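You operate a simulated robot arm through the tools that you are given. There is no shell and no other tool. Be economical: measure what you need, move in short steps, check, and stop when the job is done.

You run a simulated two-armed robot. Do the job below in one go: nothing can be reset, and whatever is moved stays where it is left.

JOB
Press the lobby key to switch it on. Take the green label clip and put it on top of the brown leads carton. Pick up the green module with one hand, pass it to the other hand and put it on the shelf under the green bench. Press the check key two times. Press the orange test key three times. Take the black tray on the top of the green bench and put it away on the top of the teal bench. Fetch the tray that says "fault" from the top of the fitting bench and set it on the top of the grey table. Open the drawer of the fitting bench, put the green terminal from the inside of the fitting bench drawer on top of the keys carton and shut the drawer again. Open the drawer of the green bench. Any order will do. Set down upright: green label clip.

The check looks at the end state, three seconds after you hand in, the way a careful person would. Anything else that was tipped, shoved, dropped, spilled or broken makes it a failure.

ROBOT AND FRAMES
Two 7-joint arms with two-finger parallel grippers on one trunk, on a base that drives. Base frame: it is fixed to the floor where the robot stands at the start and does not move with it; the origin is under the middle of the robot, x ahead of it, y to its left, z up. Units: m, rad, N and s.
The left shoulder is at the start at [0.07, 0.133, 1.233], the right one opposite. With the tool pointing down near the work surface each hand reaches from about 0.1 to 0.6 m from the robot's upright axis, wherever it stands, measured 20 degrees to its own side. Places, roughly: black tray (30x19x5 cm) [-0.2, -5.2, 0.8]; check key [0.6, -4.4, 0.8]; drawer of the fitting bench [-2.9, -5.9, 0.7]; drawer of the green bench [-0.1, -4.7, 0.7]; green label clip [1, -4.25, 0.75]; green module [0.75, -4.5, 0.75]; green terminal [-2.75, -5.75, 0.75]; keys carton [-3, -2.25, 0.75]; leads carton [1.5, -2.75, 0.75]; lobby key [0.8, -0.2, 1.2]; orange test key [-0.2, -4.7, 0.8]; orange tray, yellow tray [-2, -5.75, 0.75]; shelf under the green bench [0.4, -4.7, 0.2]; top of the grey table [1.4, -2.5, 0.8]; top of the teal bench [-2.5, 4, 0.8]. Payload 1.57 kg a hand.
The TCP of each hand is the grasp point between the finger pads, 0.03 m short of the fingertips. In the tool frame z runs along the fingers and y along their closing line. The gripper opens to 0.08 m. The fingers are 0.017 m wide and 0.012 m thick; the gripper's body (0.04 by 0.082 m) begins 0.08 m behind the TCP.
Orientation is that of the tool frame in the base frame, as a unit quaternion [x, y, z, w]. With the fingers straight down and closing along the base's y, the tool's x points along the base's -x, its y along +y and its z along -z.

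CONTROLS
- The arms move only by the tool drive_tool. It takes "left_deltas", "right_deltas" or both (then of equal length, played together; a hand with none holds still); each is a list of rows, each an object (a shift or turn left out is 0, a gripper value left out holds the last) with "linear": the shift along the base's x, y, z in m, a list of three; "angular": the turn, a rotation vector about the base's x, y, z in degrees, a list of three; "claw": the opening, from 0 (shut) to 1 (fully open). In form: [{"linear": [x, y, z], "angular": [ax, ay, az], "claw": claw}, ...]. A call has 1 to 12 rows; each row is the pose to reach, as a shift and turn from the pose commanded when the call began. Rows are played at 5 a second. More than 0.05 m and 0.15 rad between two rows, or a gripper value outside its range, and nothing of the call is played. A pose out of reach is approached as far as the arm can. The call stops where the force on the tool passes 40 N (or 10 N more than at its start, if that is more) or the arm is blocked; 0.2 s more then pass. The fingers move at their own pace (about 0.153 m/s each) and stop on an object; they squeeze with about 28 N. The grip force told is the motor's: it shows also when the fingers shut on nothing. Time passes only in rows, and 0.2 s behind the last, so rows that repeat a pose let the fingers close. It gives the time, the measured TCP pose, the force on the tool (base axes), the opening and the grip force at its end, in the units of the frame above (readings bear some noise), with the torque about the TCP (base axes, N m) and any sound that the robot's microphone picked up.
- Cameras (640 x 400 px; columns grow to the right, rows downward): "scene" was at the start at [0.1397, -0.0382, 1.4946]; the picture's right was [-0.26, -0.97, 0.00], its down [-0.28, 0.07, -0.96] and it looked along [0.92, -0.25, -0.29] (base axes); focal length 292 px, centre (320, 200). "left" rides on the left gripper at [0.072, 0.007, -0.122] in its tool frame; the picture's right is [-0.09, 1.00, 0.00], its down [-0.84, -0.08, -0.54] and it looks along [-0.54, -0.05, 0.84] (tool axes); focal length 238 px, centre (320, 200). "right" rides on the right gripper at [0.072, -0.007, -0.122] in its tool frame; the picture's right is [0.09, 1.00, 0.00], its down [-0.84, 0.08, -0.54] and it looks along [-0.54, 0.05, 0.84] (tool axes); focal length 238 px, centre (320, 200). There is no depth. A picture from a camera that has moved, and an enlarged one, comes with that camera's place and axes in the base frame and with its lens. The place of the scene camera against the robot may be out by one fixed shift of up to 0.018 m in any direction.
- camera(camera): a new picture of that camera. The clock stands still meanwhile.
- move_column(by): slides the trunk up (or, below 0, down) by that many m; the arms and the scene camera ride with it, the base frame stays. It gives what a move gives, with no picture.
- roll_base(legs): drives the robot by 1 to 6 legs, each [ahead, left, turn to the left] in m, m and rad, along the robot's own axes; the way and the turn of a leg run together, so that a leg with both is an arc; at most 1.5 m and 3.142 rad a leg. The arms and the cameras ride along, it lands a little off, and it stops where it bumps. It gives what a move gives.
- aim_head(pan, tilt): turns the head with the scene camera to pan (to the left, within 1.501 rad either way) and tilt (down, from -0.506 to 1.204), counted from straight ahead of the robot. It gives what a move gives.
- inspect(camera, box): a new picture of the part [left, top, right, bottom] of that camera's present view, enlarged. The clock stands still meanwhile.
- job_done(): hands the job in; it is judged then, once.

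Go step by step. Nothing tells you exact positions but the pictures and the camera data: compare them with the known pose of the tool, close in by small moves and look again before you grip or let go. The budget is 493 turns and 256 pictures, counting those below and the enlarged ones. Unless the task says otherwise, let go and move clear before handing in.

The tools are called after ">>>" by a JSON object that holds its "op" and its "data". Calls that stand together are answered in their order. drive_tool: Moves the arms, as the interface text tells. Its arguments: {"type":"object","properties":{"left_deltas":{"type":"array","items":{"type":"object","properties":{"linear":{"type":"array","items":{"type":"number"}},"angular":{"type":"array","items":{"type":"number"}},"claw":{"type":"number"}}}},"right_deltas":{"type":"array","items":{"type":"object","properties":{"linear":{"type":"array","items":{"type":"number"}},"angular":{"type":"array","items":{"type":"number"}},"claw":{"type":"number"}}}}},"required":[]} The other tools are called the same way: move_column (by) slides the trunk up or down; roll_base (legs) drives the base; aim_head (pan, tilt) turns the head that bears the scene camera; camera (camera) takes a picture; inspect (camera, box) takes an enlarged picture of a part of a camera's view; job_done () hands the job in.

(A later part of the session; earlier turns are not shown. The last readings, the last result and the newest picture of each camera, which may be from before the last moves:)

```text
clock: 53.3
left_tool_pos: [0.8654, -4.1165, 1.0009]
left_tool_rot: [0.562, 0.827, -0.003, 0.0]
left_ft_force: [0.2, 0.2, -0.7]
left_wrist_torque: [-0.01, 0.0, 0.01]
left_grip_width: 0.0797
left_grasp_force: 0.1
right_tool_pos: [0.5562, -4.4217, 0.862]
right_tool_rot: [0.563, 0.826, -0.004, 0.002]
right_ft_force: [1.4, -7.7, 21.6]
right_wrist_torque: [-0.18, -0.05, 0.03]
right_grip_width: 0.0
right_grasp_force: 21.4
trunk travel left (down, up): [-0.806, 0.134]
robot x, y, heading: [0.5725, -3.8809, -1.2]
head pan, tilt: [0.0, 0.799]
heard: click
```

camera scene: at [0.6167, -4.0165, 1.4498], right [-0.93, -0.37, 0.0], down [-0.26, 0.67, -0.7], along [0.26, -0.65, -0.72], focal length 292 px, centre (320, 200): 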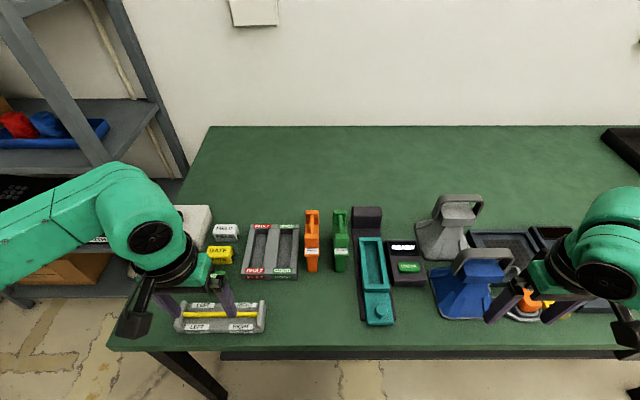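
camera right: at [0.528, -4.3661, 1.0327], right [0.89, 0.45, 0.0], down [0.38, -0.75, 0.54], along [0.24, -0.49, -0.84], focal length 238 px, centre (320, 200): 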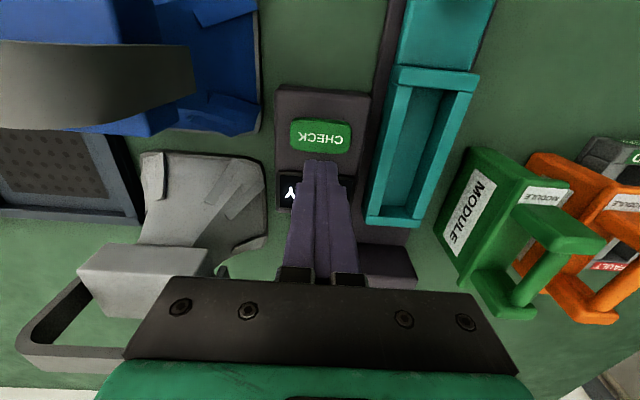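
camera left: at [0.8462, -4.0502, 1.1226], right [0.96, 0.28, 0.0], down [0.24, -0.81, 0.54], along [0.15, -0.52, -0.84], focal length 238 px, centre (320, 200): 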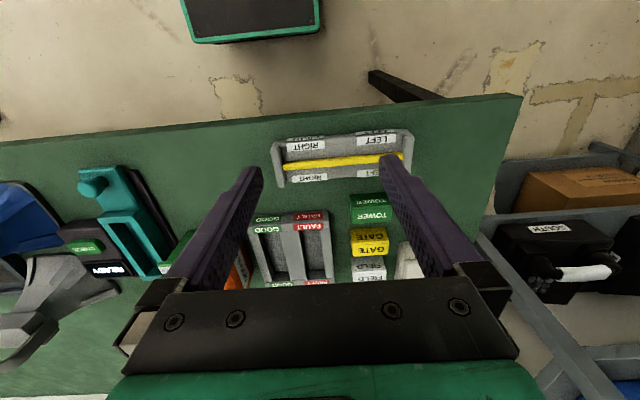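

First click heard. I'll release and check the display before pressing again.

>>> {"op": "drive_tool", "data": {"right_deltas": [{"linear": [0, 0, 0.01]}, {"linear": [0, 0, 0.02]}, {"linear": [0, 0, 0.02]}]}}

>>> {"op": "camera", "data": {"camera": "right"}}

>>> {"op": "inspect", "data": {"camera": "scene", "box": [360, 200, 460, 280]}}

```text
clock: 54.1
left_tool_pos: [0.8666, -4.1191, 1.0003]
left_tool_rot: [0.562, 0.827, 0.0, -0.001]
left_ft_force: [0.2, -1.1, 0.1]
left_wrist_torque: [-0.01, -0.01, -0.02]
left_grip_width: 0.0799
left_grasp_force: 0.1
right_tool_pos: [0.5558, -4.4217, 0.8784]
right_tool_rot: [0.562, 0.827, 0.0, -0.002]
right_ft_force: [0.1, 0.4, 0.1]
right_wrist_torque: [0.03, 0.04, -0.01]
right_grip_width: 0.0
right_grasp_force: 20.8
trunk travel left (down, up): [-0.806, 0.134]
robot x, y, heading: [0.5726, -3.8796, -1.194]
head pan, tilt: [0.0, 0.799]
```

```text
222 pictures are left
camera right: at [0.5228, -4.3589, 1.0011], right [0.89, 0.45, 0.0], down [0.38, -0.75, 0.54], along [0.24, -0.48, -0.84], focal length 238 px, centre (320, 200)
```

right: 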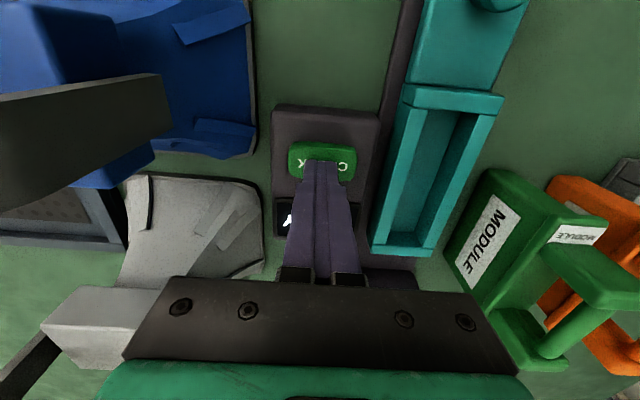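

```text
5.00 times, centred on (410, 240) of scene
camera zoom: at [0.6169, -4.0164, 1.4498], right [-0.93, -0.37, 0.0], down [-0.26, 0.67, -0.7], along [0.26, -0.65, -0.72], focal length 1461 px, centre (-130, 0)
```

zoom: 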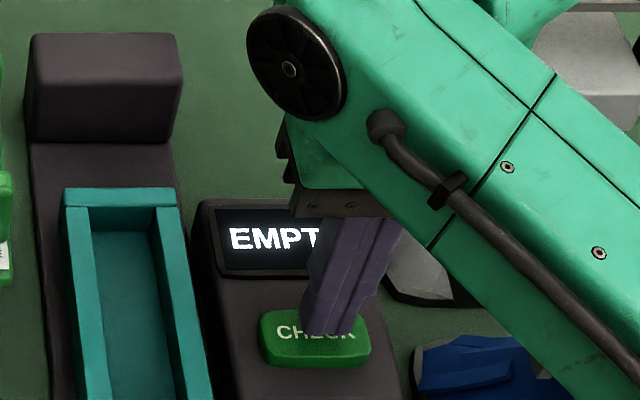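

The display went to EMPTY. Second press now.

>>> {"op": "drive_tool", "data": {"right_deltas": [{"linear": [0, 0, -0.008]}, {"linear": [0, 0, -0.013]}, {"linear": [0, 0, -0.016]}, {"linear": [0, 0, -0.018]}, {"linear": [0, 0, -0.02]}]}}

```text
clock: 55.3
left_tool_pos: [0.8658, -4.1175, 1.0009]
left_tool_rot: [0.562, 0.827, -0.002, 0.0]
left_ft_force: [0.2, 0.8, 0.0]
left_wrist_torque: [0.02, 0.04, -0.01]
left_grip_width: 0.0798
left_grasp_force: 0.1
right_tool_pos: [0.5554, -4.4224, 0.8621]
right_tool_rot: [0.563, 0.826, -0.004, 0.002]
right_ft_force: [-0.6, -4.5, 21.7]
right_wrist_torque: [-0.11, 0.01, 0.04]
right_grip_width: 0.0
right_grasp_force: 21.3
trunk travel left (down, up): [-0.806, 0.134]
robot x, y, heading: [0.5694, -3.8764, -1.191]
head pan, tilt: [0.0, 0.799]
heard: click
```

Second click. I'll lift the right hand well clear and look.

>>> {"op": "drive_tool", "data": {"right_deltas": [{"linear": [0, 0, 0.02]}, {"linear": [0, 0, 0.06]}, {"linear": [0, 0, 0.11]}, {"linear": [0, 0, 0.16]}, {"linear": [-0.02, 0.02, 0.21]}, {"linear": [-0.05, 0.05, 0.23], "claw": 1}]}}

>>> {"op": "inspect", "data": {"camera": "scene", "box": [180, 170, 480, 350]}}

>>> {"op": "camera", "data": {"camera": "right"}}

```text
refused: row 5 steps farther than a row can; nothing moved
```

```text
2.13 times, centred on (330, 260) of scene
camera zoom: at [0.6166, -4.0135, 1.4504], right [-0.93, -0.37, 0.0], down [-0.26, 0.67, -0.7], along [0.26, -0.65, -0.72], focal length 623 px, centre (299, 72)
```

zoom: 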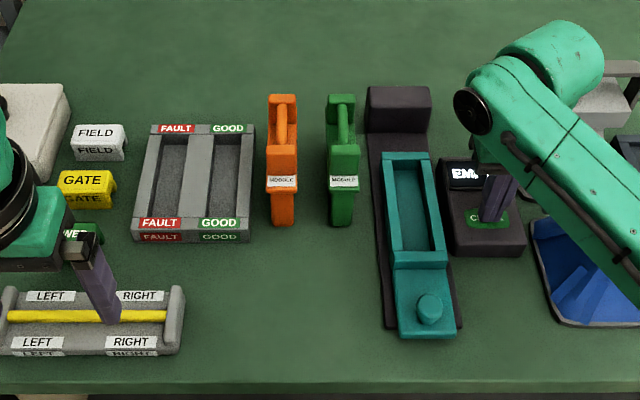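

```text
219 pictures are left
camera right: at [0.5227, -4.3579, 0.9843], right [0.89, 0.45, 0.0], down [0.38, -0.75, 0.55], along [0.24, -0.49, -0.84], focal length 238 px, centre (320, 200)
```

right: 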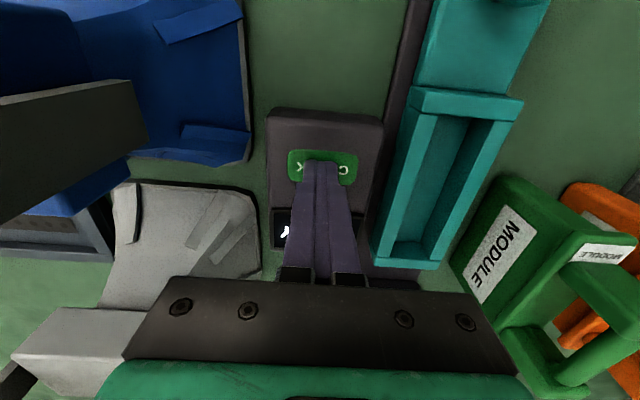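

Second press done. I'll lift the right hand clear in smaller steps, then view the module.

>>> {"op": "drive_tool", "data": {"right_deltas": [{"linear": [0, 0, 0.02]}, {"linear": [0, 0, 0.06]}, {"linear": [0, 0, 0.1]}, {"linear": [0, 0, 0.14]}, {"linear": [-0.01, 0.02, 0.17]}, {"linear": [-0.03, 0.05, 0.19], "claw": 1}]}}

>>> {"op": "inspect", "data": {"camera": "scene", "box": [280, 180, 450, 300]}}

>>> {"op": "camera", "data": {"camera": "right"}}

```text
clock: 56.7
left_tool_pos: [0.8642, -4.1174, 1.001]
left_tool_rot: [0.563, 0.827, -0.002, 0.0]
left_ft_force: [-0.2, 0.7, -0.6]
left_wrist_torque: [-0.01, 0.0, -0.02]
left_grip_width: 0.0802
left_grasp_force: 0.1
right_tool_pos: [0.5238, -4.3711, 1.0491]
right_tool_rot: [0.562, 0.827, -0.001, 0.0]
right_ft_force: [0.1, 0.5, 0.4]
right_wrist_torque: [-0.01, 0.0, -0.02]
right_grip_width: 0.08
right_grasp_force: 0.1
trunk travel left (down, up): [-0.806, 0.134]
robot x, y, heading: [0.5717, -3.8806, -1.195]
head pan, tilt: [0.0, 0.799]
```

```text
3.33 times, centred on (365, 240) of scene
camera zoom: at [0.6151, -4.0143, 1.4501], right [-0.93, -0.37, 0.0], down [-0.26, 0.67, -0.7], along [0.26, -0.65, -0.72], focal length 974 px, centre (170, 67)
```

zoom: 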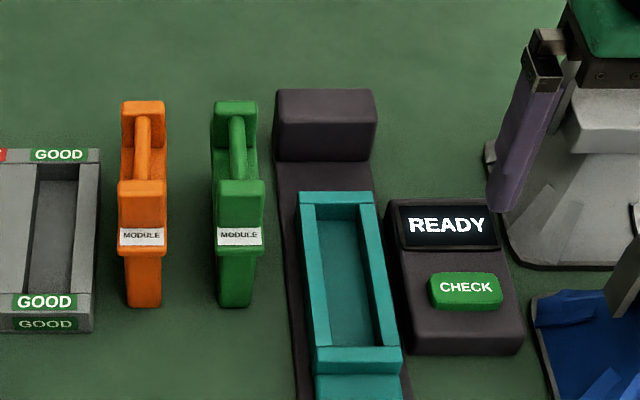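

```text
217 pictures are left
camera right: at [0.4918, -4.3077, 1.1729], right [0.89, 0.45, 0.0], down [0.38, -0.75, 0.54], along [0.24, -0.49, -0.84], focal length 238 px, centre (320, 200)
```

right: 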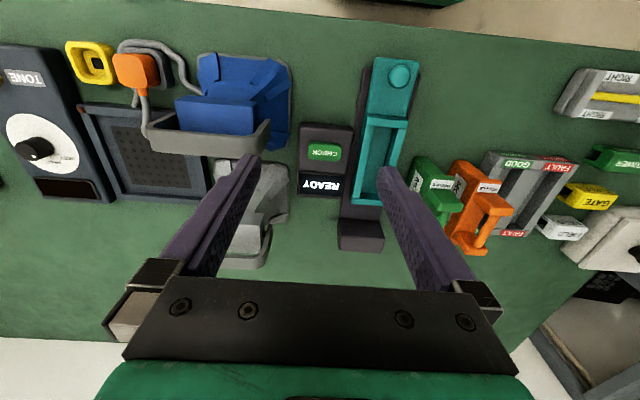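

Display is back to READY. I'll zoom on the module from the right hand.

>>> {"op": "inspect", "data": {"camera": "right", "box": [380, 130, 560, 270]}}

>>> {"op": "inspect", "data": {"camera": "left", "box": [60, 150, 260, 290]}}

```text
2.86 times, centred on (470, 200) of right
camera zoom: at [0.4918, -4.3077, 1.1729], right [0.89, 0.45, 0.0], down [0.38, -0.75, 0.54], along [0.24, -0.49, -0.84], focal length 681 px, centre (-109, 200)
```

zoom: 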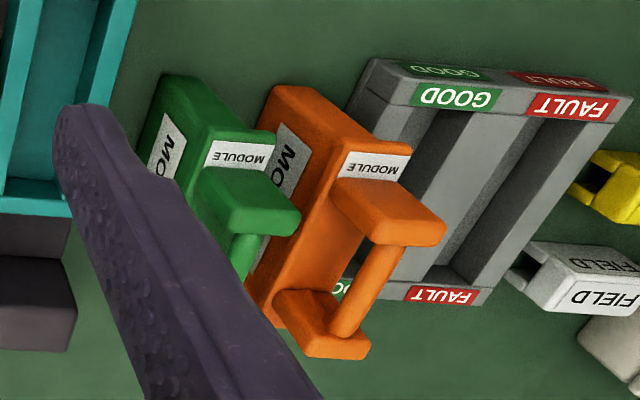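

```text
2.86 times, centred on (160, 220) of left
camera zoom: at [0.845, -4.0485, 1.1232], right [0.96, 0.28, 0.0], down [0.24, -0.81, 0.54], along [0.15, -0.52, -0.84], focal length 681 px, centre (777, 143)
```

zoom: 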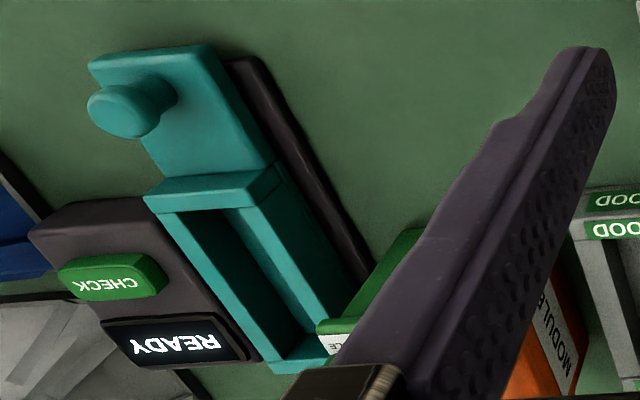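

The module is a body block with a handle on top (front post, rod, rear post). I'll move the right hand over it for a better look.

>>> {"op": "drive_tool", "data": {"right_deltas": [{"linear": [0.04, -0.005, 0.01]}, {"linear": [0.08, -0.01, 0.02]}, {"linear": [0.12, -0.02, 0.02]}, {"linear": [0.16, -0.025, 0.02]}, {"linear": [0.176, -0.03, 0.02]}]}}

>>> {"op": "camera", "data": {"camera": "right"}}

>>> {"op": "inspect", "data": {"camera": "right", "box": [240, 120, 420, 280]}}

```text
clock: 57.9
left_tool_pos: [0.8656, -4.1194, 1.0002]
left_tool_rot: [0.562, 0.827, -0.001, 0.0]
left_ft_force: [0.0, -0.5, 0.0]
left_wrist_torque: [-0.02, -0.01, 0.01]
left_grip_width: 0.08
left_grasp_force: 0.1
right_tool_pos: [0.7019, -4.4004, 1.0705]
right_tool_rot: [0.563, 0.826, -0.002, 0.0]
right_ft_force: [0.1, 0.1, 0.0]
right_wrist_torque: [0.01, 0.01, 0.03]
right_grip_width: 0.0801
right_grasp_force: 0.0
trunk travel left (down, up): [-0.806, 0.134]
robot x, y, heading: [0.5682, -3.8804, -1.195]
head pan, tilt: [0.0, 0.799]
```

```text
214 pictures are left
camera right: at [0.6691, -4.3373, 1.1922], right [0.89, 0.45, 0.0], down [0.38, -0.75, 0.54], along [0.24, -0.49, -0.84], focal length 238 px, centre (320, 200)
```

right: 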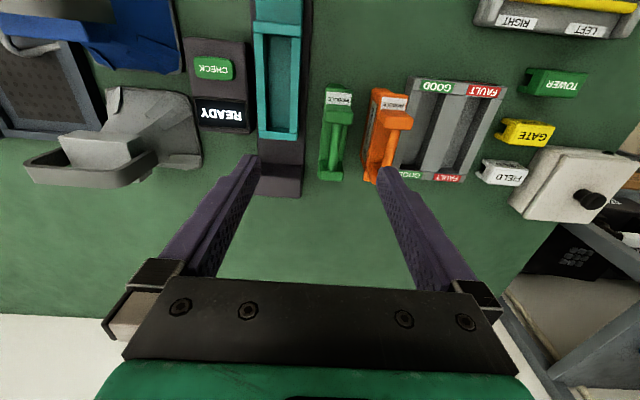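

```text
2.50 times, centred on (330, 200) of right
camera zoom: at [0.6691, -4.3373, 1.1922], right [0.89, 0.45, 0.0], down [0.38, -0.75, 0.54], along [0.24, -0.49, -0.84], focal length 596 px, centre (295, 200)
```

zoom: 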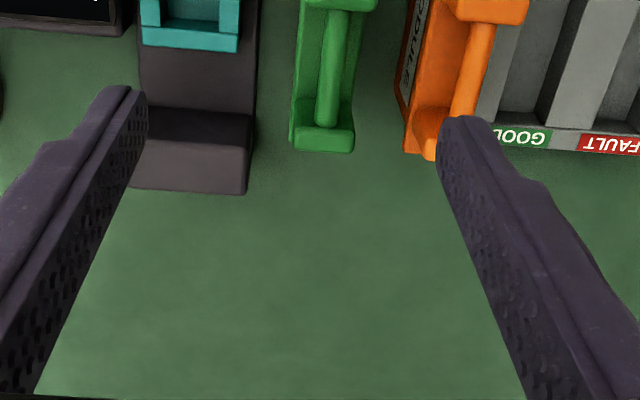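

Module handle post top is at about (0.72,-4.39,0.885). I'll centre the right hand over the front post with a narrower opening and come down to just above.

>>> {"op": "drive_tool", "data": {"right_deltas": [{"linear": [0.019, 0.007, 0], "claw": 0.65}, {"linear": [0.0195, 0.0065, -0.04]}, {"linear": [0.0195, 0.0065, -0.08]}, {"linear": [0.0195, 0.0065, -0.12]}, {"linear": [0.0195, 0.0065, -0.14]}]}}

>>> {"op": "camera", "data": {"camera": "right"}}

>>> {"op": "inspect", "data": {"camera": "scene", "box": [280, 180, 440, 300]}}

```text
clock: 59.1
left_tool_pos: [0.8659, -4.1196, 0.9992]
left_tool_rot: [0.562, 0.827, -0.001, 0.0]
left_ft_force: [0.3, 0.6, -0.1]
left_wrist_torque: [-0.04, 0.0, -0.01]
left_grip_width: 0.0798
left_grasp_force: 0.1
right_tool_pos: [0.722, -4.3961, 0.929]
right_tool_rot: [0.562, 0.827, -0.001, -0.001]
right_ft_force: [0.3, -0.1, 0.1]
right_wrist_torque: [0.04, 0.0, -0.02]
right_grip_width: 0.0524
right_grasp_force: 0.0
trunk travel left (down, up): [-0.806, 0.134]
robot x, y, heading: [0.5702, -3.8778, -1.193]
head pan, tilt: [0.0, 0.799]
```

```text
212 pictures are left
camera right: at [0.688, -4.3323, 1.0523], right [0.89, 0.45, 0.0], down [0.38, -0.75, 0.54], along [0.24, -0.48, -0.84], focal length 238 px, centre (320, 200)
```

right: 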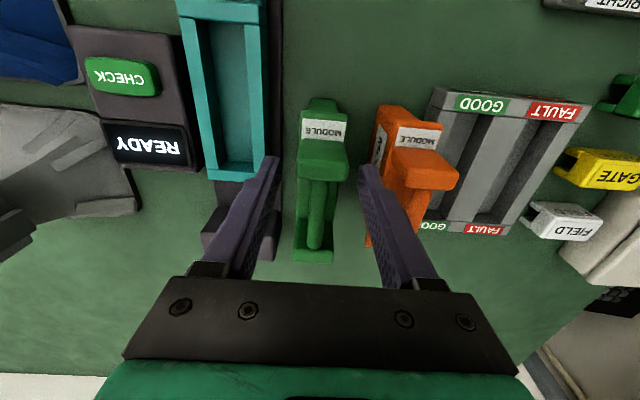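

```text
3.33 times, centred on (360, 240) of scene
camera zoom: at [0.6168, -4.0167, 1.4499], right [-0.93, -0.37, 0.0], down [-0.26, 0.67, -0.7], along [0.26, -0.65, -0.72], focal length 974 px, centre (187, 67)
```

zoom: 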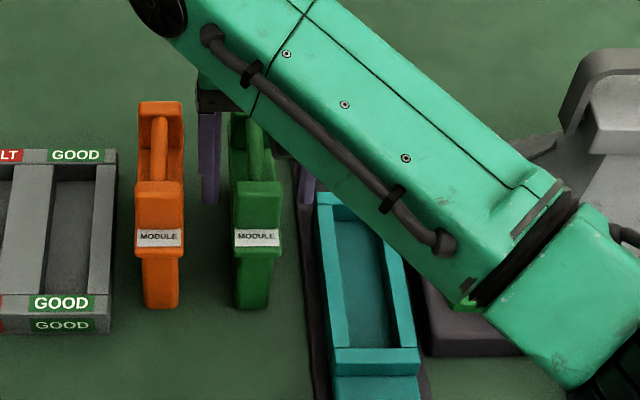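

The post is centred between the fingers. I'll descend to TCP z≈0.866 and close.

>>> {"op": "drive_tool", "data": {"right_deltas": [{"linear": [0, 0, -0.03]}, {"linear": [0, 0, -0.05]}, {"linear": [0, 0, -0.063]}, {"linear": [0, 0, -0.063], "claw": 0.0}, {"linear": [0, 0, -0.063], "claw": 0.0}, {"linear": [0, 0, -0.063], "claw": 0.0}]}}

>>> {"op": "camera", "data": {"camera": "right"}}

```text
clock: 60.5
left_tool_pos: [0.8663, -4.118, 0.9996]
left_tool_rot: [0.562, 0.827, -0.001, -0.001]
left_ft_force: [1.2, -0.4, 0.3]
left_wrist_torque: [-0.01, 0.0, -0.04]
left_grip_width: 0.08
left_grasp_force: 0.0
right_tool_pos: [0.7208, -4.3959, 0.8656]
right_tool_rot: [0.563, 0.827, -0.001, -0.002]
right_ft_force: [-0.2, 0.6, 0.7]
right_wrist_torque: [0.07, -0.01, 0.04]
right_grip_width: 0.0337
right_grasp_force: 28.3
trunk travel left (down, up): [-0.806, 0.134]
robot x, y, heading: [0.5705, -3.8843, -1.193]
head pan, tilt: [0.0, 0.799]
```

```text
210 pictures are left
camera right: at [0.6892, -4.3317, 0.9882], right [0.89, 0.45, 0.0], down [0.38, -0.75, 0.54], along [0.24, -0.49, -0.84], focal length 238 px, centre (320, 200)
```

right: 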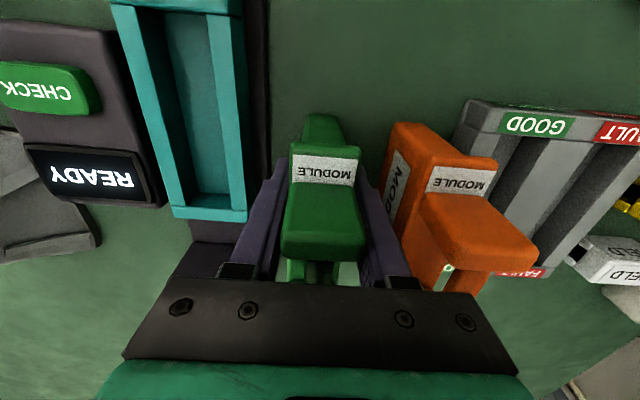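

Module gripped (0.034 m). I'll lift it and bring it in front of the robot.

>>> {"op": "drive_tool", "data": {"right_deltas": [{"linear": [0, 0, 0.04]}, {"linear": [0, 0, 0.08]}, {"linear": [0, 0, 0.12]}, {"linear": [0, 0, 0.16]}, {"linear": [0, 0, 0.2]}, {"linear": [-0.01, 0.02, 0.23]}, {"linear": [-0.02, 0.05, 0.25]}, {"linear": [-0.02, 0.08, 0.25]}, {"linear": [-0.02, 0.1, 0.25]}]}}

>>> {"op": "camera", "data": {"camera": "scene"}}

>>> {"op": "camera", "data": {"camera": "left"}}

```text
clock: 62.5
left_tool_pos: [0.8661, -4.119, 0.9996]
left_tool_rot: [0.562, 0.827, 0.0, 0.0]
left_ft_force: [-0.4, 0.2, -0.5]
left_wrist_torque: [-0.02, 0.03, 0.0]
left_grip_width: 0.08
left_grasp_force: 0.1
right_tool_pos: [0.7001, -4.2947, 1.1163]
right_tool_rot: [0.564, 0.826, -0.002, -0.002]
right_ft_force: [0.5, -0.3, -3.7]
right_wrist_torque: [0.06, 0.03, 0.01]
right_grip_width: 0.0337
right_grasp_force: 28.1
trunk travel left (down, up): [-0.806, 0.134]
robot x, y, heading: [0.5693, -3.883, -1.195]
head pan, tilt: [0.0, 0.799]
```

```text
209 pictures are left
camera scene: at [0.6171, -4.0163, 1.4499], right [-0.93, -0.37, 0.0], down [-0.26, 0.67, -0.7], along [0.26, -0.65, -0.72], focal length 292 px, centre (320, 200)
```

scene: 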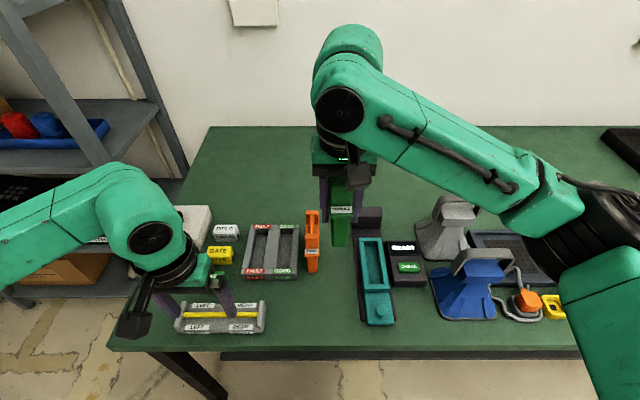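

```text
208 pictures are left
camera left: at [0.8465, -4.05, 1.1225], right [0.96, 0.28, 0.0], down [0.24, -0.81, 0.54], along [0.15, -0.52, -0.84], focal length 238 px, centre (320, 200)
```

left: 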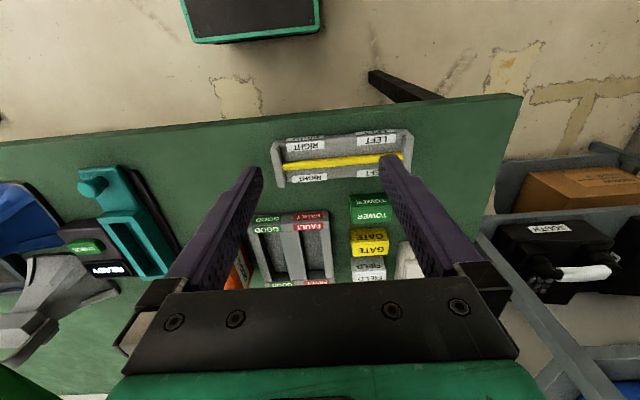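

>>> {"op": "inspect", "data": {"camera": "scene", "box": [280, 130, 400, 260]}}

>>> {"op": "camera", "data": {"camera": "right"}}

```text
3.08 times, centred on (340, 195) of scene
camera zoom: at [0.6171, -4.0163, 1.4499], right [-0.93, -0.37, 0.0], down [-0.26, 0.67, -0.7], along [0.26, -0.65, -0.72], focal length 899 px, centre (258, 215)
```

zoom: 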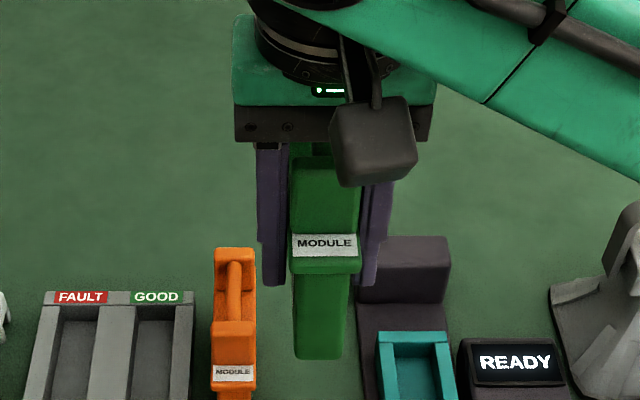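

```text
206 pictures are left
camera right: at [0.6676, -4.2319, 1.2388], right [0.89, 0.45, 0.0], down [0.38, -0.75, 0.54], along [0.24, -0.49, -0.84], focal length 238 px, centre (320, 200)
```

right: 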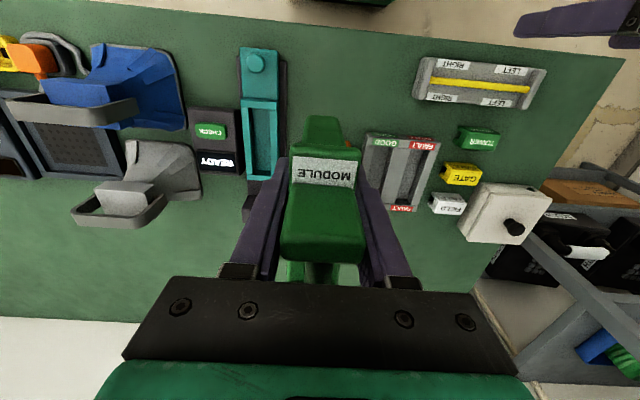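

Module held well. I'll move the right hand 0.12 m further out for working room, while pitching the left hand 60° forward to its staging pose.

>>> {"op": "drive_tool", "data": {"right_deltas": [{"linear": [0.011, -0.028, 0]}, {"linear": [0.022, -0.056, 0]}, {"linear": [0.033, -0.084, 0]}, {"linear": [0.044, -0.112, 0]}, {"linear": [0.044, -0.112, 0]}, {"linear": [0.044, -0.112, 0]}, {"linear": [0.044, -0.112, 0]}, {"linear": [0.044, -0.112, 0]}], "left_deltas": [{"linear": [0, 0, 0.03], "angular": [-6.98, -2.75, 0]}, {"linear": [0, 0, 0.06], "angular": [-13.95, -5.5, 0]}, {"linear": [0, -0.02, 0.09], "angular": [-20.93, -8.25, 0]}, {"linear": [0, -0.04, 0.122], "angular": [-27.9, -11, 0]}, {"linear": [-0.01, -0.07, 0.122], "angular": [-34.88, -13.75, 0]}, {"linear": [-0.02, -0.1, 0.122], "angular": [-41.85, -16.5, 0]}, {"linear": [-0.035, -0.125, 0.122], "angular": [-48.83, -19.25, 0]}, {"linear": [-0.048, -0.145, 0.122], "angular": [-55.8, -22, 0]}]}}

>>> {"op": "camera", "data": {"camera": "scene"}}

>>> {"op": "camera", "data": {"camera": "left"}}

```text
clock: 64.3
left_tool_pos: [0.8169, -4.2665, 1.1211]
left_tool_rot: [0.487, 0.715, -0.283, 0.413]
left_ft_force: [-0.8, -0.1, 0.1]
left_wrist_torque: [0.0, 0.02, 0.0]
left_grip_width: 0.0798
left_grasp_force: 0.0
right_tool_pos: [0.7446, -4.4089, 1.115]
right_tool_rot: [0.563, 0.826, -0.001, -0.001]
right_ft_force: [0.6, 0.5, -3.7]
right_wrist_torque: [0.09, 0.02, 0.01]
right_grip_width: 0.0339
right_grasp_force: 27.4
trunk travel left (down, up): [-0.806, 0.134]
robot x, y, heading: [0.5705, -3.8802, -1.195]
head pan, tilt: [0.0, 0.799]
```

```text
205 pictures are left
camera scene: at [0.616, -4.0176, 1.4498], right [-0.93, -0.37, 0.0], down [-0.26, 0.67, -0.7], along [0.26, -0.65, -0.72], focal length 292 px, centre (320, 200)
```

scene: 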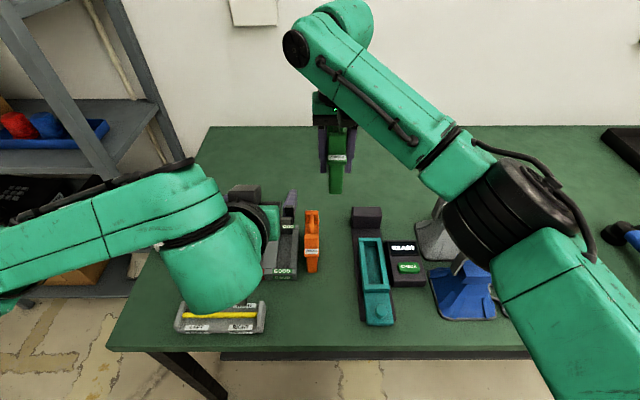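

```text
204 pictures are left
camera left: at [0.7721, -4.133, 1.12], right [0.94, 0.32, 0.08], down [-0.09, 0.02, 1.0], along [0.32, -0.95, 0.05], focal length 238 px, centre (320, 200)
```

left: 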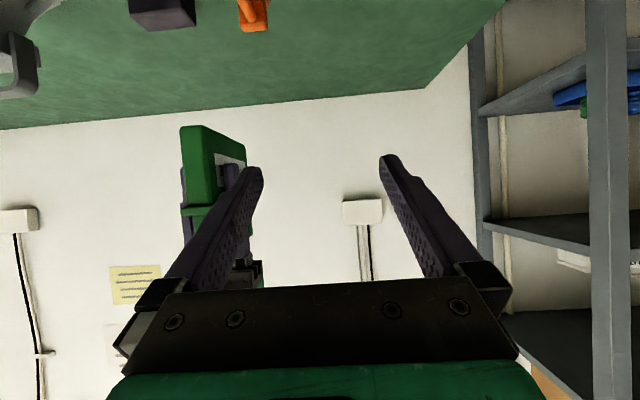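

>>> {"op": "inspect", "data": {"camera": "left", "box": [150, 100, 290, 300]}}

```text
2.00 times, centred on (220, 200) of left
camera zoom: at [0.7721, -4.133, 1.12], right [0.94, 0.32, 0.08], down [-0.09, 0.02, 1.0], along [0.32, -0.95, 0.05], focal length 477 px, centre (520, 200)
```

zoom: 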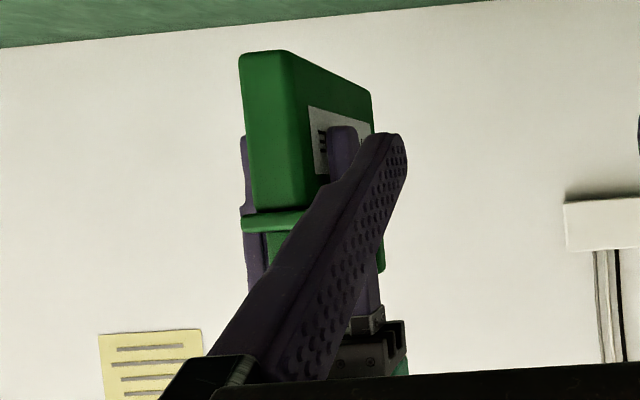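

From the left view the body is 0.074 tall and extends ~3.7 cm in front of the right fingers. I'll bring the left hand to a pre-grasp along its axis.

>>> {"op": "drive_tool", "data": {"left_deltas": [{"linear": [-0.03, -0.006, 0.012]}, {"linear": [-0.06, -0.013, 0.012]}, {"linear": [-0.09, -0.02, 0.012]}, {"linear": [-0.118, -0.0265, 0.012]}]}}

>>> {"op": "camera", "data": {"camera": "left"}}

>>> {"op": "camera", "data": {"camera": "scene"}}

```text
clock: 65.3
left_tool_pos: [0.6988, -4.2921, 1.1327]
left_tool_rot: [0.487, 0.717, -0.28, 0.413]
left_ft_force: [-0.2, -0.9, 0.6]
left_wrist_torque: [0.05, -0.02, 0.0]
left_grip_width: 0.0798
left_grasp_force: 0.0
right_tool_pos: [0.7453, -4.4087, 1.1161]
right_tool_rot: [0.562, 0.827, -0.001, 0.0]
right_ft_force: [-0.6, -0.1, -2.2]
right_wrist_torque: [0.08, 0.01, -0.01]
right_grip_width: 0.0337
right_grasp_force: 28.2
trunk travel left (down, up): [-0.806, 0.134]
robot x, y, heading: [0.5726, -3.8789, -1.198]
head pan, tilt: [0.0, 0.799]
```

```text
202 pictures are left
camera left: at [0.6536, -4.158, 1.1314], right [0.94, 0.32, 0.08], down [-0.09, 0.02, 1.0], along [0.32, -0.95, 0.05], focal length 238 px, centre (320, 200)
```

left: 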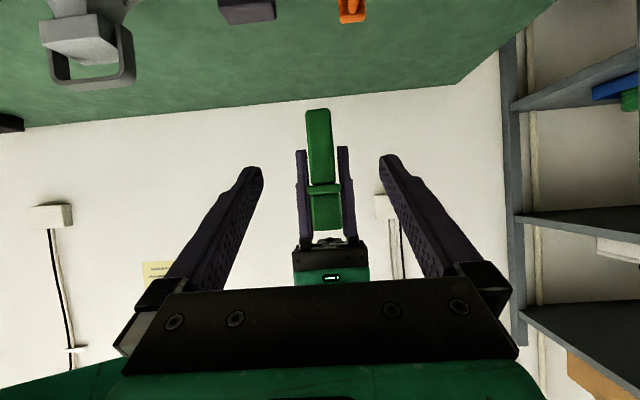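

```text
201 pictures are left
camera scene: at [0.6148, -4.0179, 1.4498], right [-0.93, -0.37, 0.0], down [-0.26, 0.67, -0.7], along [0.26, -0.65, -0.72], focal length 292 px, centre (320, 200)
```

scene: 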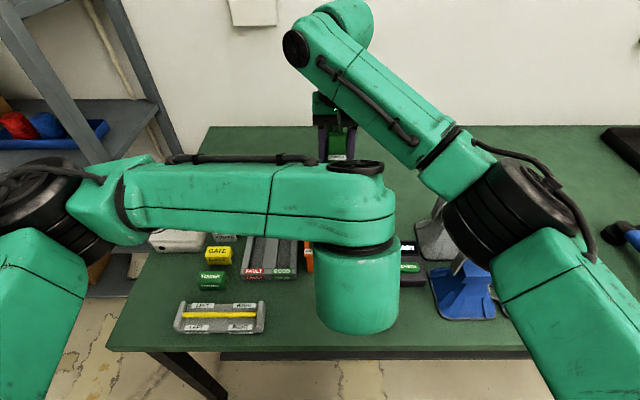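

Well centred. I'll advance along the tool axis and close the left hand.

>>> {"op": "drive_tool", "data": {"left_deltas": [{"linear": [0.0106, -0.0272, -0.0166]}, {"linear": [0.0212, -0.0544, -0.0332]}, {"linear": [0.0319, -0.0815, -0.0487]}]}}

>>> {"op": "camera", "data": {"camera": "left"}}

>>> {"op": "inspect", "data": {"camera": "right", "box": [200, 60, 440, 280]}}

```text
clock: 66.1
left_tool_pos: [0.7325, -4.3721, 1.0868]
left_tool_rot: [0.488, 0.717, -0.282, 0.411]
left_ft_force: [0.0, -0.3, -0.2]
left_wrist_torque: [0.0, 0.02, 0.02]
left_grip_width: 0.0799
left_grasp_force: 0.0
right_tool_pos: [0.7466, -4.4093, 1.116]
right_tool_rot: [0.563, 0.827, -0.001, -0.002]
right_ft_force: [0.2, -0.8, -3.3]
right_wrist_torque: [0.08, 0.04, 0.0]
right_grip_width: 0.0336
right_grasp_force: 27.8
trunk travel left (down, up): [-0.806, 0.134]
robot x, y, heading: [0.5691, -3.8817, -1.2]
head pan, tilt: [0.0, 0.799]
```

```text
200 pictures are left
camera left: at [0.6879, -4.2394, 1.0854], right [0.94, 0.32, 0.08], down [-0.09, 0.02, 1.0], along [0.32, -0.95, 0.05], focal length 238 px, centre (320, 200)
```

left: 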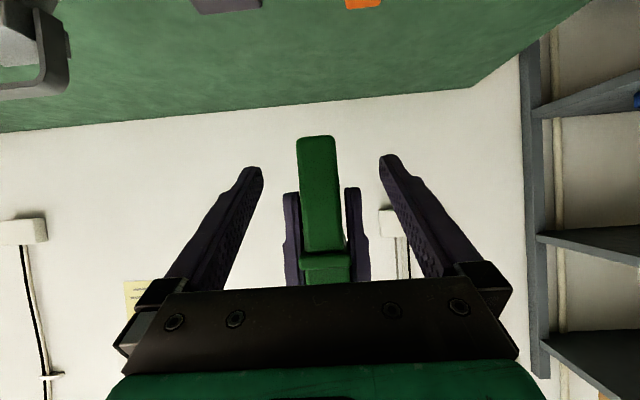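

```text
1.82 times, centred on (320, 170) of right
camera zoom: at [0.7135, -4.3449, 1.2381], right [0.89, 0.45, 0.0], down [0.38, -0.75, 0.54], along [0.24, -0.48, -0.84], focal length 433 px, centre (320, 254)
```

zoom: 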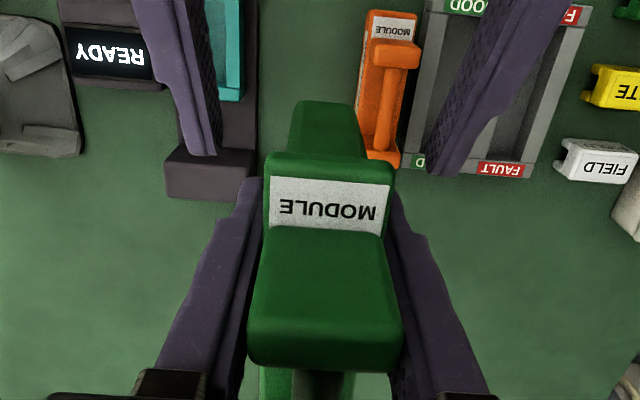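

Left fingers straddle the front of the body. Closing the left hand.

>>> {"op": "drive_tool", "data": {"left_deltas": [{"linear": [0, 0, 0], "claw": 0}, {"linear": [0, 0, 0], "claw": 0}, {"linear": [0, 0, 0], "claw": 0}, {"linear": [0, 0, 0], "claw": 0}]}}

>>> {"op": "inspect", "data": {"camera": "right", "box": [200, 60, 440, 280]}}

```text
clock: 67.1
left_tool_pos: [0.7327, -4.3721, 1.0865]
left_tool_rot: [0.487, 0.716, -0.283, 0.412]
left_ft_force: [-2.6, -7.6, -0.4]
left_wrist_torque: [0.22, 0.02, -0.07]
left_grip_width: 0.0256
left_grasp_force: 27.7
right_tool_pos: [0.7458, -4.4082, 1.116]
right_tool_rot: [0.563, 0.827, -0.001, -0.002]
right_ft_force: [2.7, 9.6, -0.7]
right_wrist_torque: [0.16, -0.07, -0.09]
right_grip_width: 0.0334
right_grasp_force: 28.0
trunk travel left (down, up): [-0.806, 0.134]
robot x, y, heading: [0.5652, -3.8817, -1.197]
head pan, tilt: [0.0, 0.799]
```

```text
1.82 times, centred on (320, 170) of right
camera zoom: at [0.7133, -4.344, 1.2384], right [0.89, 0.45, 0.0], down [0.38, -0.75, 0.54], along [0.24, -0.48, -0.84], focal length 433 px, centre (320, 254)
```

zoom: 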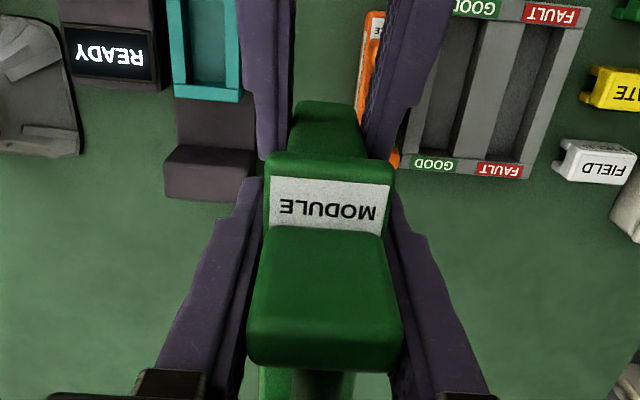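

Left holds the body (0.026 m). Now open the right hand and raise it away.

>>> {"op": "drive_tool", "data": {"right_deltas": [{"linear": [0, 0, 0], "claw": 0.7}, {"linear": [0, 0, 0], "claw": 0.7}, {"linear": [0, 0, 0.04]}, {"linear": [0, 0, 0.08]}, {"linear": [0, 0, 0.12]}, {"linear": [-0.03, -0.01, 0.14]}, {"linear": [-0.07, -0.025, 0.14]}, {"linear": [-0.11, -0.04, 0.14]}, {"linear": [-0.15, -0.055, 0.14]}, {"linear": [-0.19, -0.03, 0.14]}, {"linear": [-0.23, -0.0, 0.14]}]}}

>>> {"op": "camera", "data": {"camera": "left"}}

>>> {"op": "camera", "data": {"camera": "scene"}}

```text
clock: 69.5
left_tool_pos: [0.7307, -4.371, 1.0864]
left_tool_rot: [0.487, 0.715, -0.283, 0.414]
left_ft_force: [-1.2, 0.2, 0.1]
left_wrist_torque: [0.18, 0.05, 0.03]
left_grip_width: 0.0254
left_grasp_force: 28.1
right_tool_pos: [0.5115, -4.4053, 1.2569]
right_tool_rot: [0.563, 0.826, -0.001, 0.0]
right_ft_force: [0.0, 0.4, -0.2]
right_wrist_torque: [-0.03, -0.07, -0.02]
right_grip_width: 0.056
right_grasp_force: 0.1
right hand out of reach, approached as far as the arm can: row 5, 6
trunk travel left (down, up): [-0.806, 0.134]
robot x, y, heading: [0.5694, -3.8804, -1.192]
head pan, tilt: [0.0, 0.799]
```

```text
197 pictures are left
camera left: at [0.6846, -4.2364, 1.0868], right [0.94, 0.32, 0.08], down [-0.09, 0.02, 1.0], along [0.32, -0.95, 0.05], focal length 238 px, centre (320, 200)
```

left: 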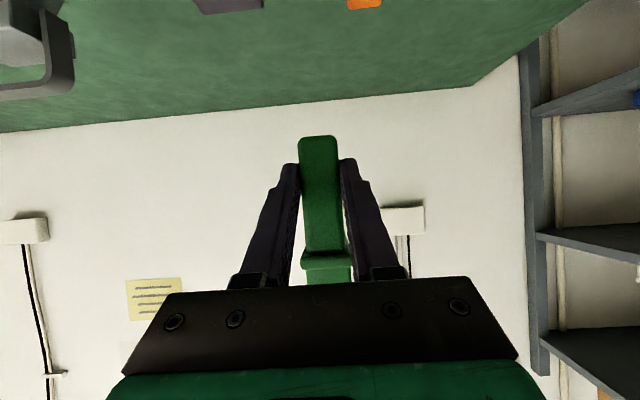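

```text
196 pictures are left
camera scene: at [0.6132, -4.0142, 1.4502], right [-0.93, -0.37, 0.0], down [-0.26, 0.67, -0.7], along [0.26, -0.65, -0.72], focal length 292 px, centre (320, 200)
```

scene: 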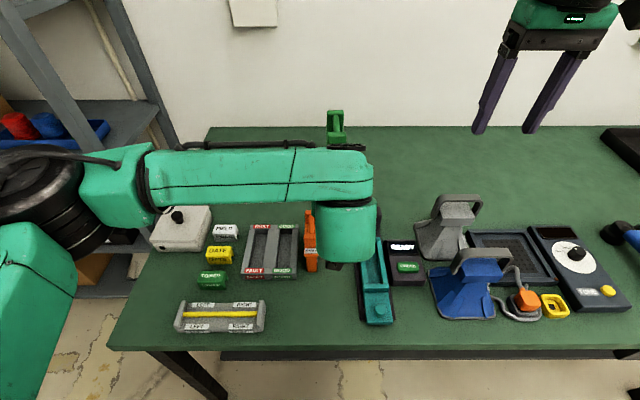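

Handover complete. I'll back away from the bench, lower the trunk and look at the shelf.

>>> {"op": "roll_base", "data": {"legs": [[-0.6, 0, 0]]}}

>>> {"op": "move_column", "data": {"by": -0.6}}

>>> {"op": "aim_head", "data": {"pan": 0, "tilt": 0.45}}

>>> {"op": "camera", "data": {"camera": "scene"}}

>>> {"op": "camera", "data": {"camera": "right"}}

```text
clock: 72.9
left_tool_pos: [0.5101, -3.8053, 1.0858]
left_tool_rot: [0.485, 0.718, -0.281, 0.414]
left_ft_force: [0.1, 0.2, -0.4]
left_wrist_torque: [0.2, 0.07, 0.03]
left_grip_width: 0.0257
left_grasp_force: 28.5
right_tool_pos: [0.2942, -3.8423, 1.2542]
right_tool_rot: [0.56, 0.828, -0.002, -0.002]
right_ft_force: [0.0, -0.4, -0.4]
right_wrist_torque: [0.02, -0.02, 0.02]
right_grip_width: 0.056
right_grasp_force: 0.0
trunk travel left (down, up): [-0.806, 0.134]
robot x, y, heading: [0.3444, -3.3108, -1.196]
head pan, tilt: [0.0, 0.799]
```

```text
refused: -0.6 is not a number from -0.4 to 0.4
```

```text
clock: 73.8
left_tool_pos: [0.5099, -3.8051, 1.0865]
left_tool_rot: [0.485, 0.718, -0.28, 0.414]
left_ft_force: [0.2, -0.9, 0.5]
left_wrist_torque: [0.18, 0.04, 0.03]
left_grip_width: 0.0255
left_grasp_force: 28.0
right_tool_pos: [0.2933, -3.8394, 1.2565]
right_tool_rot: [0.561, 0.828, -0.001, -0.001]
right_ft_force: [-0.3, -0.5, 0.3]
right_wrist_torque: [-0.02, 0.01, -0.01]
right_grip_width: 0.0562
right_grasp_force: 0.1
trunk travel left (down, up): [-0.806, 0.134]
robot x, y, heading: [0.3417, -3.3132, -1.191]
head pan, tilt: [0.0, 0.45]
```

```text
195 pictures are left
camera scene: at [0.3966, -3.4601, 1.4802], right [-0.93, -0.37, 0.0], down [-0.16, 0.41, -0.9], along [0.33, -0.84, -0.44], focal length 292 px, centre (320, 200)
```

scene: 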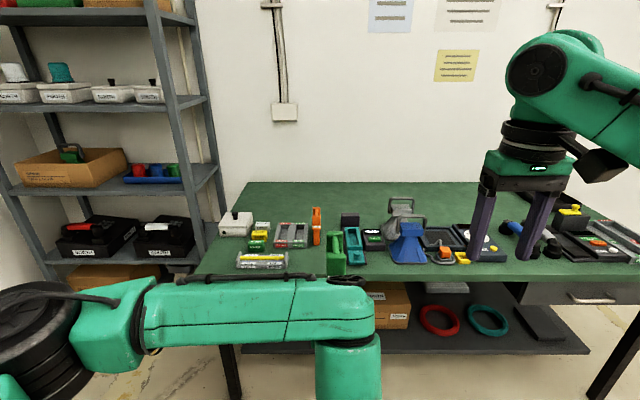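

```text
194 pictures are left
camera right: at [0.2602, -3.7771, 1.3791], right [0.89, 0.46, 0.0], down [0.38, -0.75, 0.54], along [0.24, -0.48, -0.84], focal length 238 px, centre (320, 200)
```

right: 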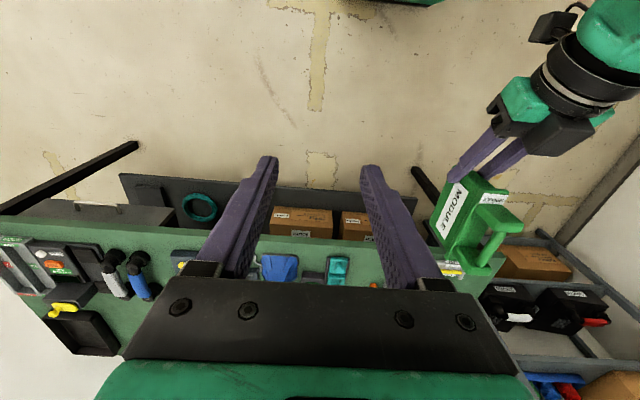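

>>> {"op": "move_column", "data": {"by": -0.4}}

>>> {"op": "move_column", "data": {"by": -0.2}}

>>> {"op": "camera", "data": {"camera": "scene"}}

>>> {"op": "camera", "data": {"camera": "left"}}

>>> {"op": "camera", "data": {"camera": "right"}}

```text
clock: 77.6
left_tool_pos: [0.5092, -3.8045, 0.6859]
left_tool_rot: [0.485, 0.717, -0.281, 0.414]
left_ft_force: [0.3, 0.7, -0.9]
left_wrist_torque: [0.16, 0.06, 0.01]
left_grip_width: 0.0259
left_grasp_force: 28.4
right_tool_pos: [0.2934, -3.84, 0.855]
right_tool_rot: [0.56, 0.828, -0.002, -0.001]
right_ft_force: [-0.5, 0.5, 0.4]
right_wrist_torque: [-0.01, -0.01, -0.03]
right_grip_width: 0.0562
right_grasp_force: 0.1
trunk travel left (down, up): [-0.406, 0.534]
robot x, y, heading: [0.3436, -3.3107, -1.186]
head pan, tilt: [0.0, 0.45]
```

```text
clock: 79.8
left_tool_pos: [0.5097, -3.804, 0.4864]
left_tool_rot: [0.485, 0.717, -0.281, 0.413]
left_ft_force: [-0.4, -0.3, 0.5]
left_wrist_torque: [0.16, 0.08, 0.01]
left_grip_width: 0.0255
left_grasp_force: 28.4
right_tool_pos: [0.2924, -3.8403, 0.657]
right_tool_rot: [0.561, 0.828, -0.002, -0.001]
right_ft_force: [0.1, -0.9, 0.3]
right_wrist_torque: [0.0, -0.05, 0.02]
right_grip_width: 0.056
right_grasp_force: 0.1
trunk travel left (down, up): [-0.206, 0.734]
robot x, y, heading: [0.3458, -3.3109, -1.192]
head pan, tilt: [0.0, 0.45]
```

```text
193 pictures are left
camera scene: at [0.3966, -3.4601, 0.8803], right [-0.93, -0.37, 0.0], down [-0.16, 0.4, -0.9], along [0.33, -0.84, -0.44], focal length 292 px, centre (320, 200)
```

scene: 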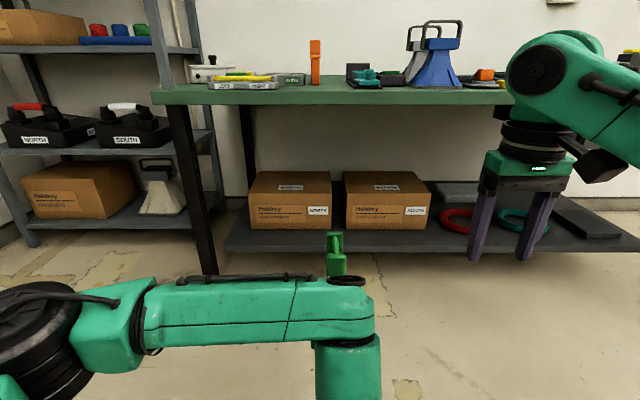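

```text
192 pictures are left
camera left: at [0.4642, -3.6708, 0.4857], right [0.94, 0.33, 0.08], down [-0.09, 0.02, 1.0], along [0.32, -0.94, 0.05], focal length 238 px, centre (320, 200)
```

left: 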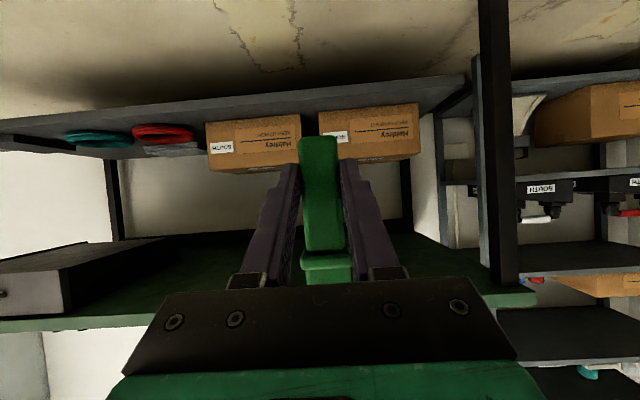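

```text
191 pictures are left
camera right: at [0.2602, -3.777, 0.7791], right [0.89, 0.46, 0.0], down [0.38, -0.75, 0.54], along [0.24, -0.48, -0.84], focal length 238 px, centre (320, 200)
```

right: 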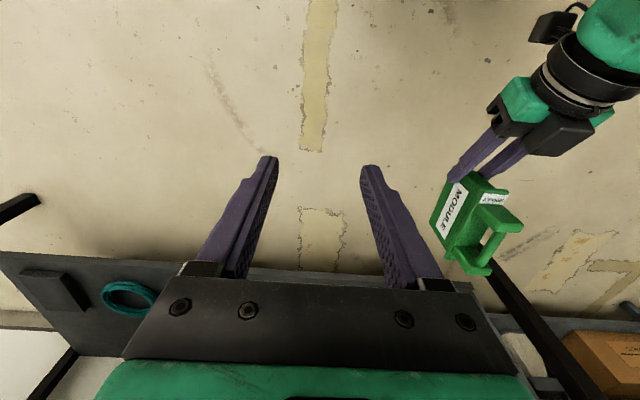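

I'll place the module diagonally in the ~15 cm strip in front of the cartons (shelf z≈0.22). First, retract the right hand and yaw the left hand 45° to the right.

>>> {"op": "drive_tool", "data": {"right_deltas": [{"linear": [-0.0135, 0.034, 0]}, {"linear": [-0.027, 0.068, 0]}, {"linear": [-0.041, 0.1, 0]}, {"linear": [-0.054, 0.137, 0]}, {"linear": [-0.068, 0.17, 0]}, {"linear": [-0.081, 0.205, 0]}], "left_deltas": [{"linear": [0.012, 0.005, 0], "angular": [0, 0, -7.5]}, {"linear": [0.025, 0.01, 0], "angular": [0, 0, -15]}, {"linear": [0.037, 0.015, 0], "angular": [0, 0, -22.5]}, {"linear": [0.05, 0.02, 0], "angular": [0, 0, -30]}, {"linear": [0.062, 0.025, 0], "angular": [0, 0, -37.5]}, {"linear": [0.074, 0.029, 0], "angular": [0, 0, -45]}]}}

>>> {"op": "move_column", "data": {"by": -0.13}}

>>> {"op": "camera", "data": {"camera": "scene"}}

>>> {"op": "camera", "data": {"camera": "left"}}

```text
clock: 81.2
left_tool_pos: [0.5859, -3.7609, 0.4765]
left_tool_rot: [0.721, 0.485, -0.409, 0.28]
left_ft_force: [-0.1, -0.1, 0.0]
left_wrist_torque: [0.18, -0.09, -0.04]
left_grip_width: 0.0259
left_grasp_force: 27.9
left hand out of reach, approached as far as the arm can: row 6
right_tool_pos: [0.2264, -3.6349, 0.6504]
right_tool_rot: [0.561, 0.828, -0.001, -0.002]
right_ft_force: [-0.8, 0.2, -0.1]
right_wrist_torque: [0.01, -0.03, 0.0]
right_grip_width: 0.0561
right_grasp_force: 0.1
right hand out of reach, approached as far as the arm can: row 6
trunk travel left (down, up): [-0.206, 0.734]
robot x, y, heading: [0.3442, -3.315, -1.19]
head pan, tilt: [0.0, 0.45]
```

```text
clock: 82.7
left_tool_pos: [0.5858, -3.7619, 0.3457]
left_tool_rot: [0.721, 0.484, -0.409, 0.28]
left_ft_force: [0.6, 0.5, 0.5]
left_wrist_torque: [0.17, -0.08, -0.02]
left_grip_width: 0.0255
left_grasp_force: 28.3
right_tool_pos: [0.2271, -3.6363, 0.52]
right_tool_rot: [0.56, 0.828, -0.002, -0.001]
right_ft_force: [-0.1, -0.6, 0.0]
right_wrist_torque: [-0.03, 0.01, 0.01]
right_grip_width: 0.0561
right_grasp_force: 0.1
trunk travel left (down, up): [-0.076, 0.864]
robot x, y, heading: [0.3456, -3.3134, -1.192]
head pan, tilt: [0.0, 0.45]
```

```text
190 pictures are left
camera scene: at [0.3966, -3.4599, 0.7503], right [-0.93, -0.37, 0.0], down [-0.16, 0.4, -0.9], along [0.33, -0.84, -0.44], focal length 292 px, centre (320, 200)
```

scene: 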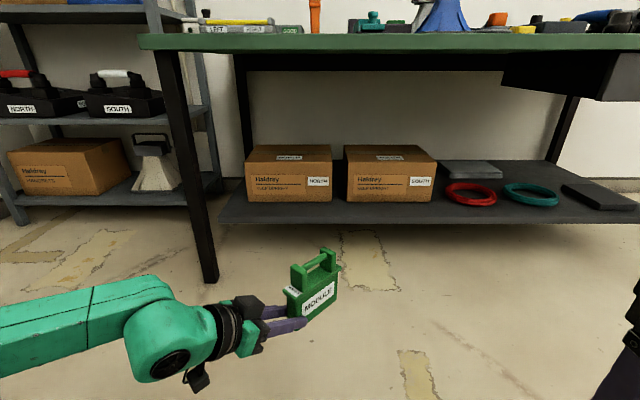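

```text
189 pictures are left
camera left: at [0.6448, -3.6338, 0.347], right [0.91, -0.42, 0.09], down [-0.06, 0.07, 1.0], along [-0.42, -0.91, 0.04], focal length 238 px, centre (320, 200)
```

left: 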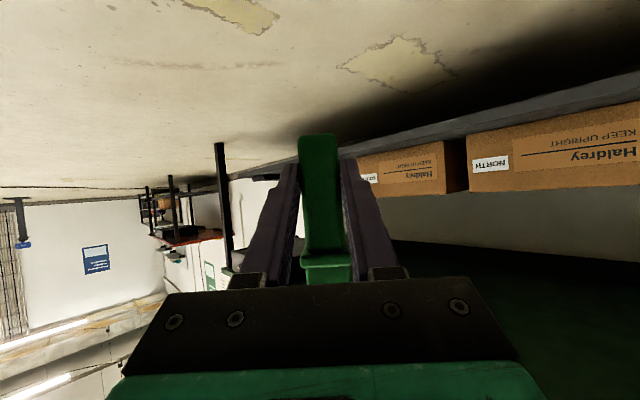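

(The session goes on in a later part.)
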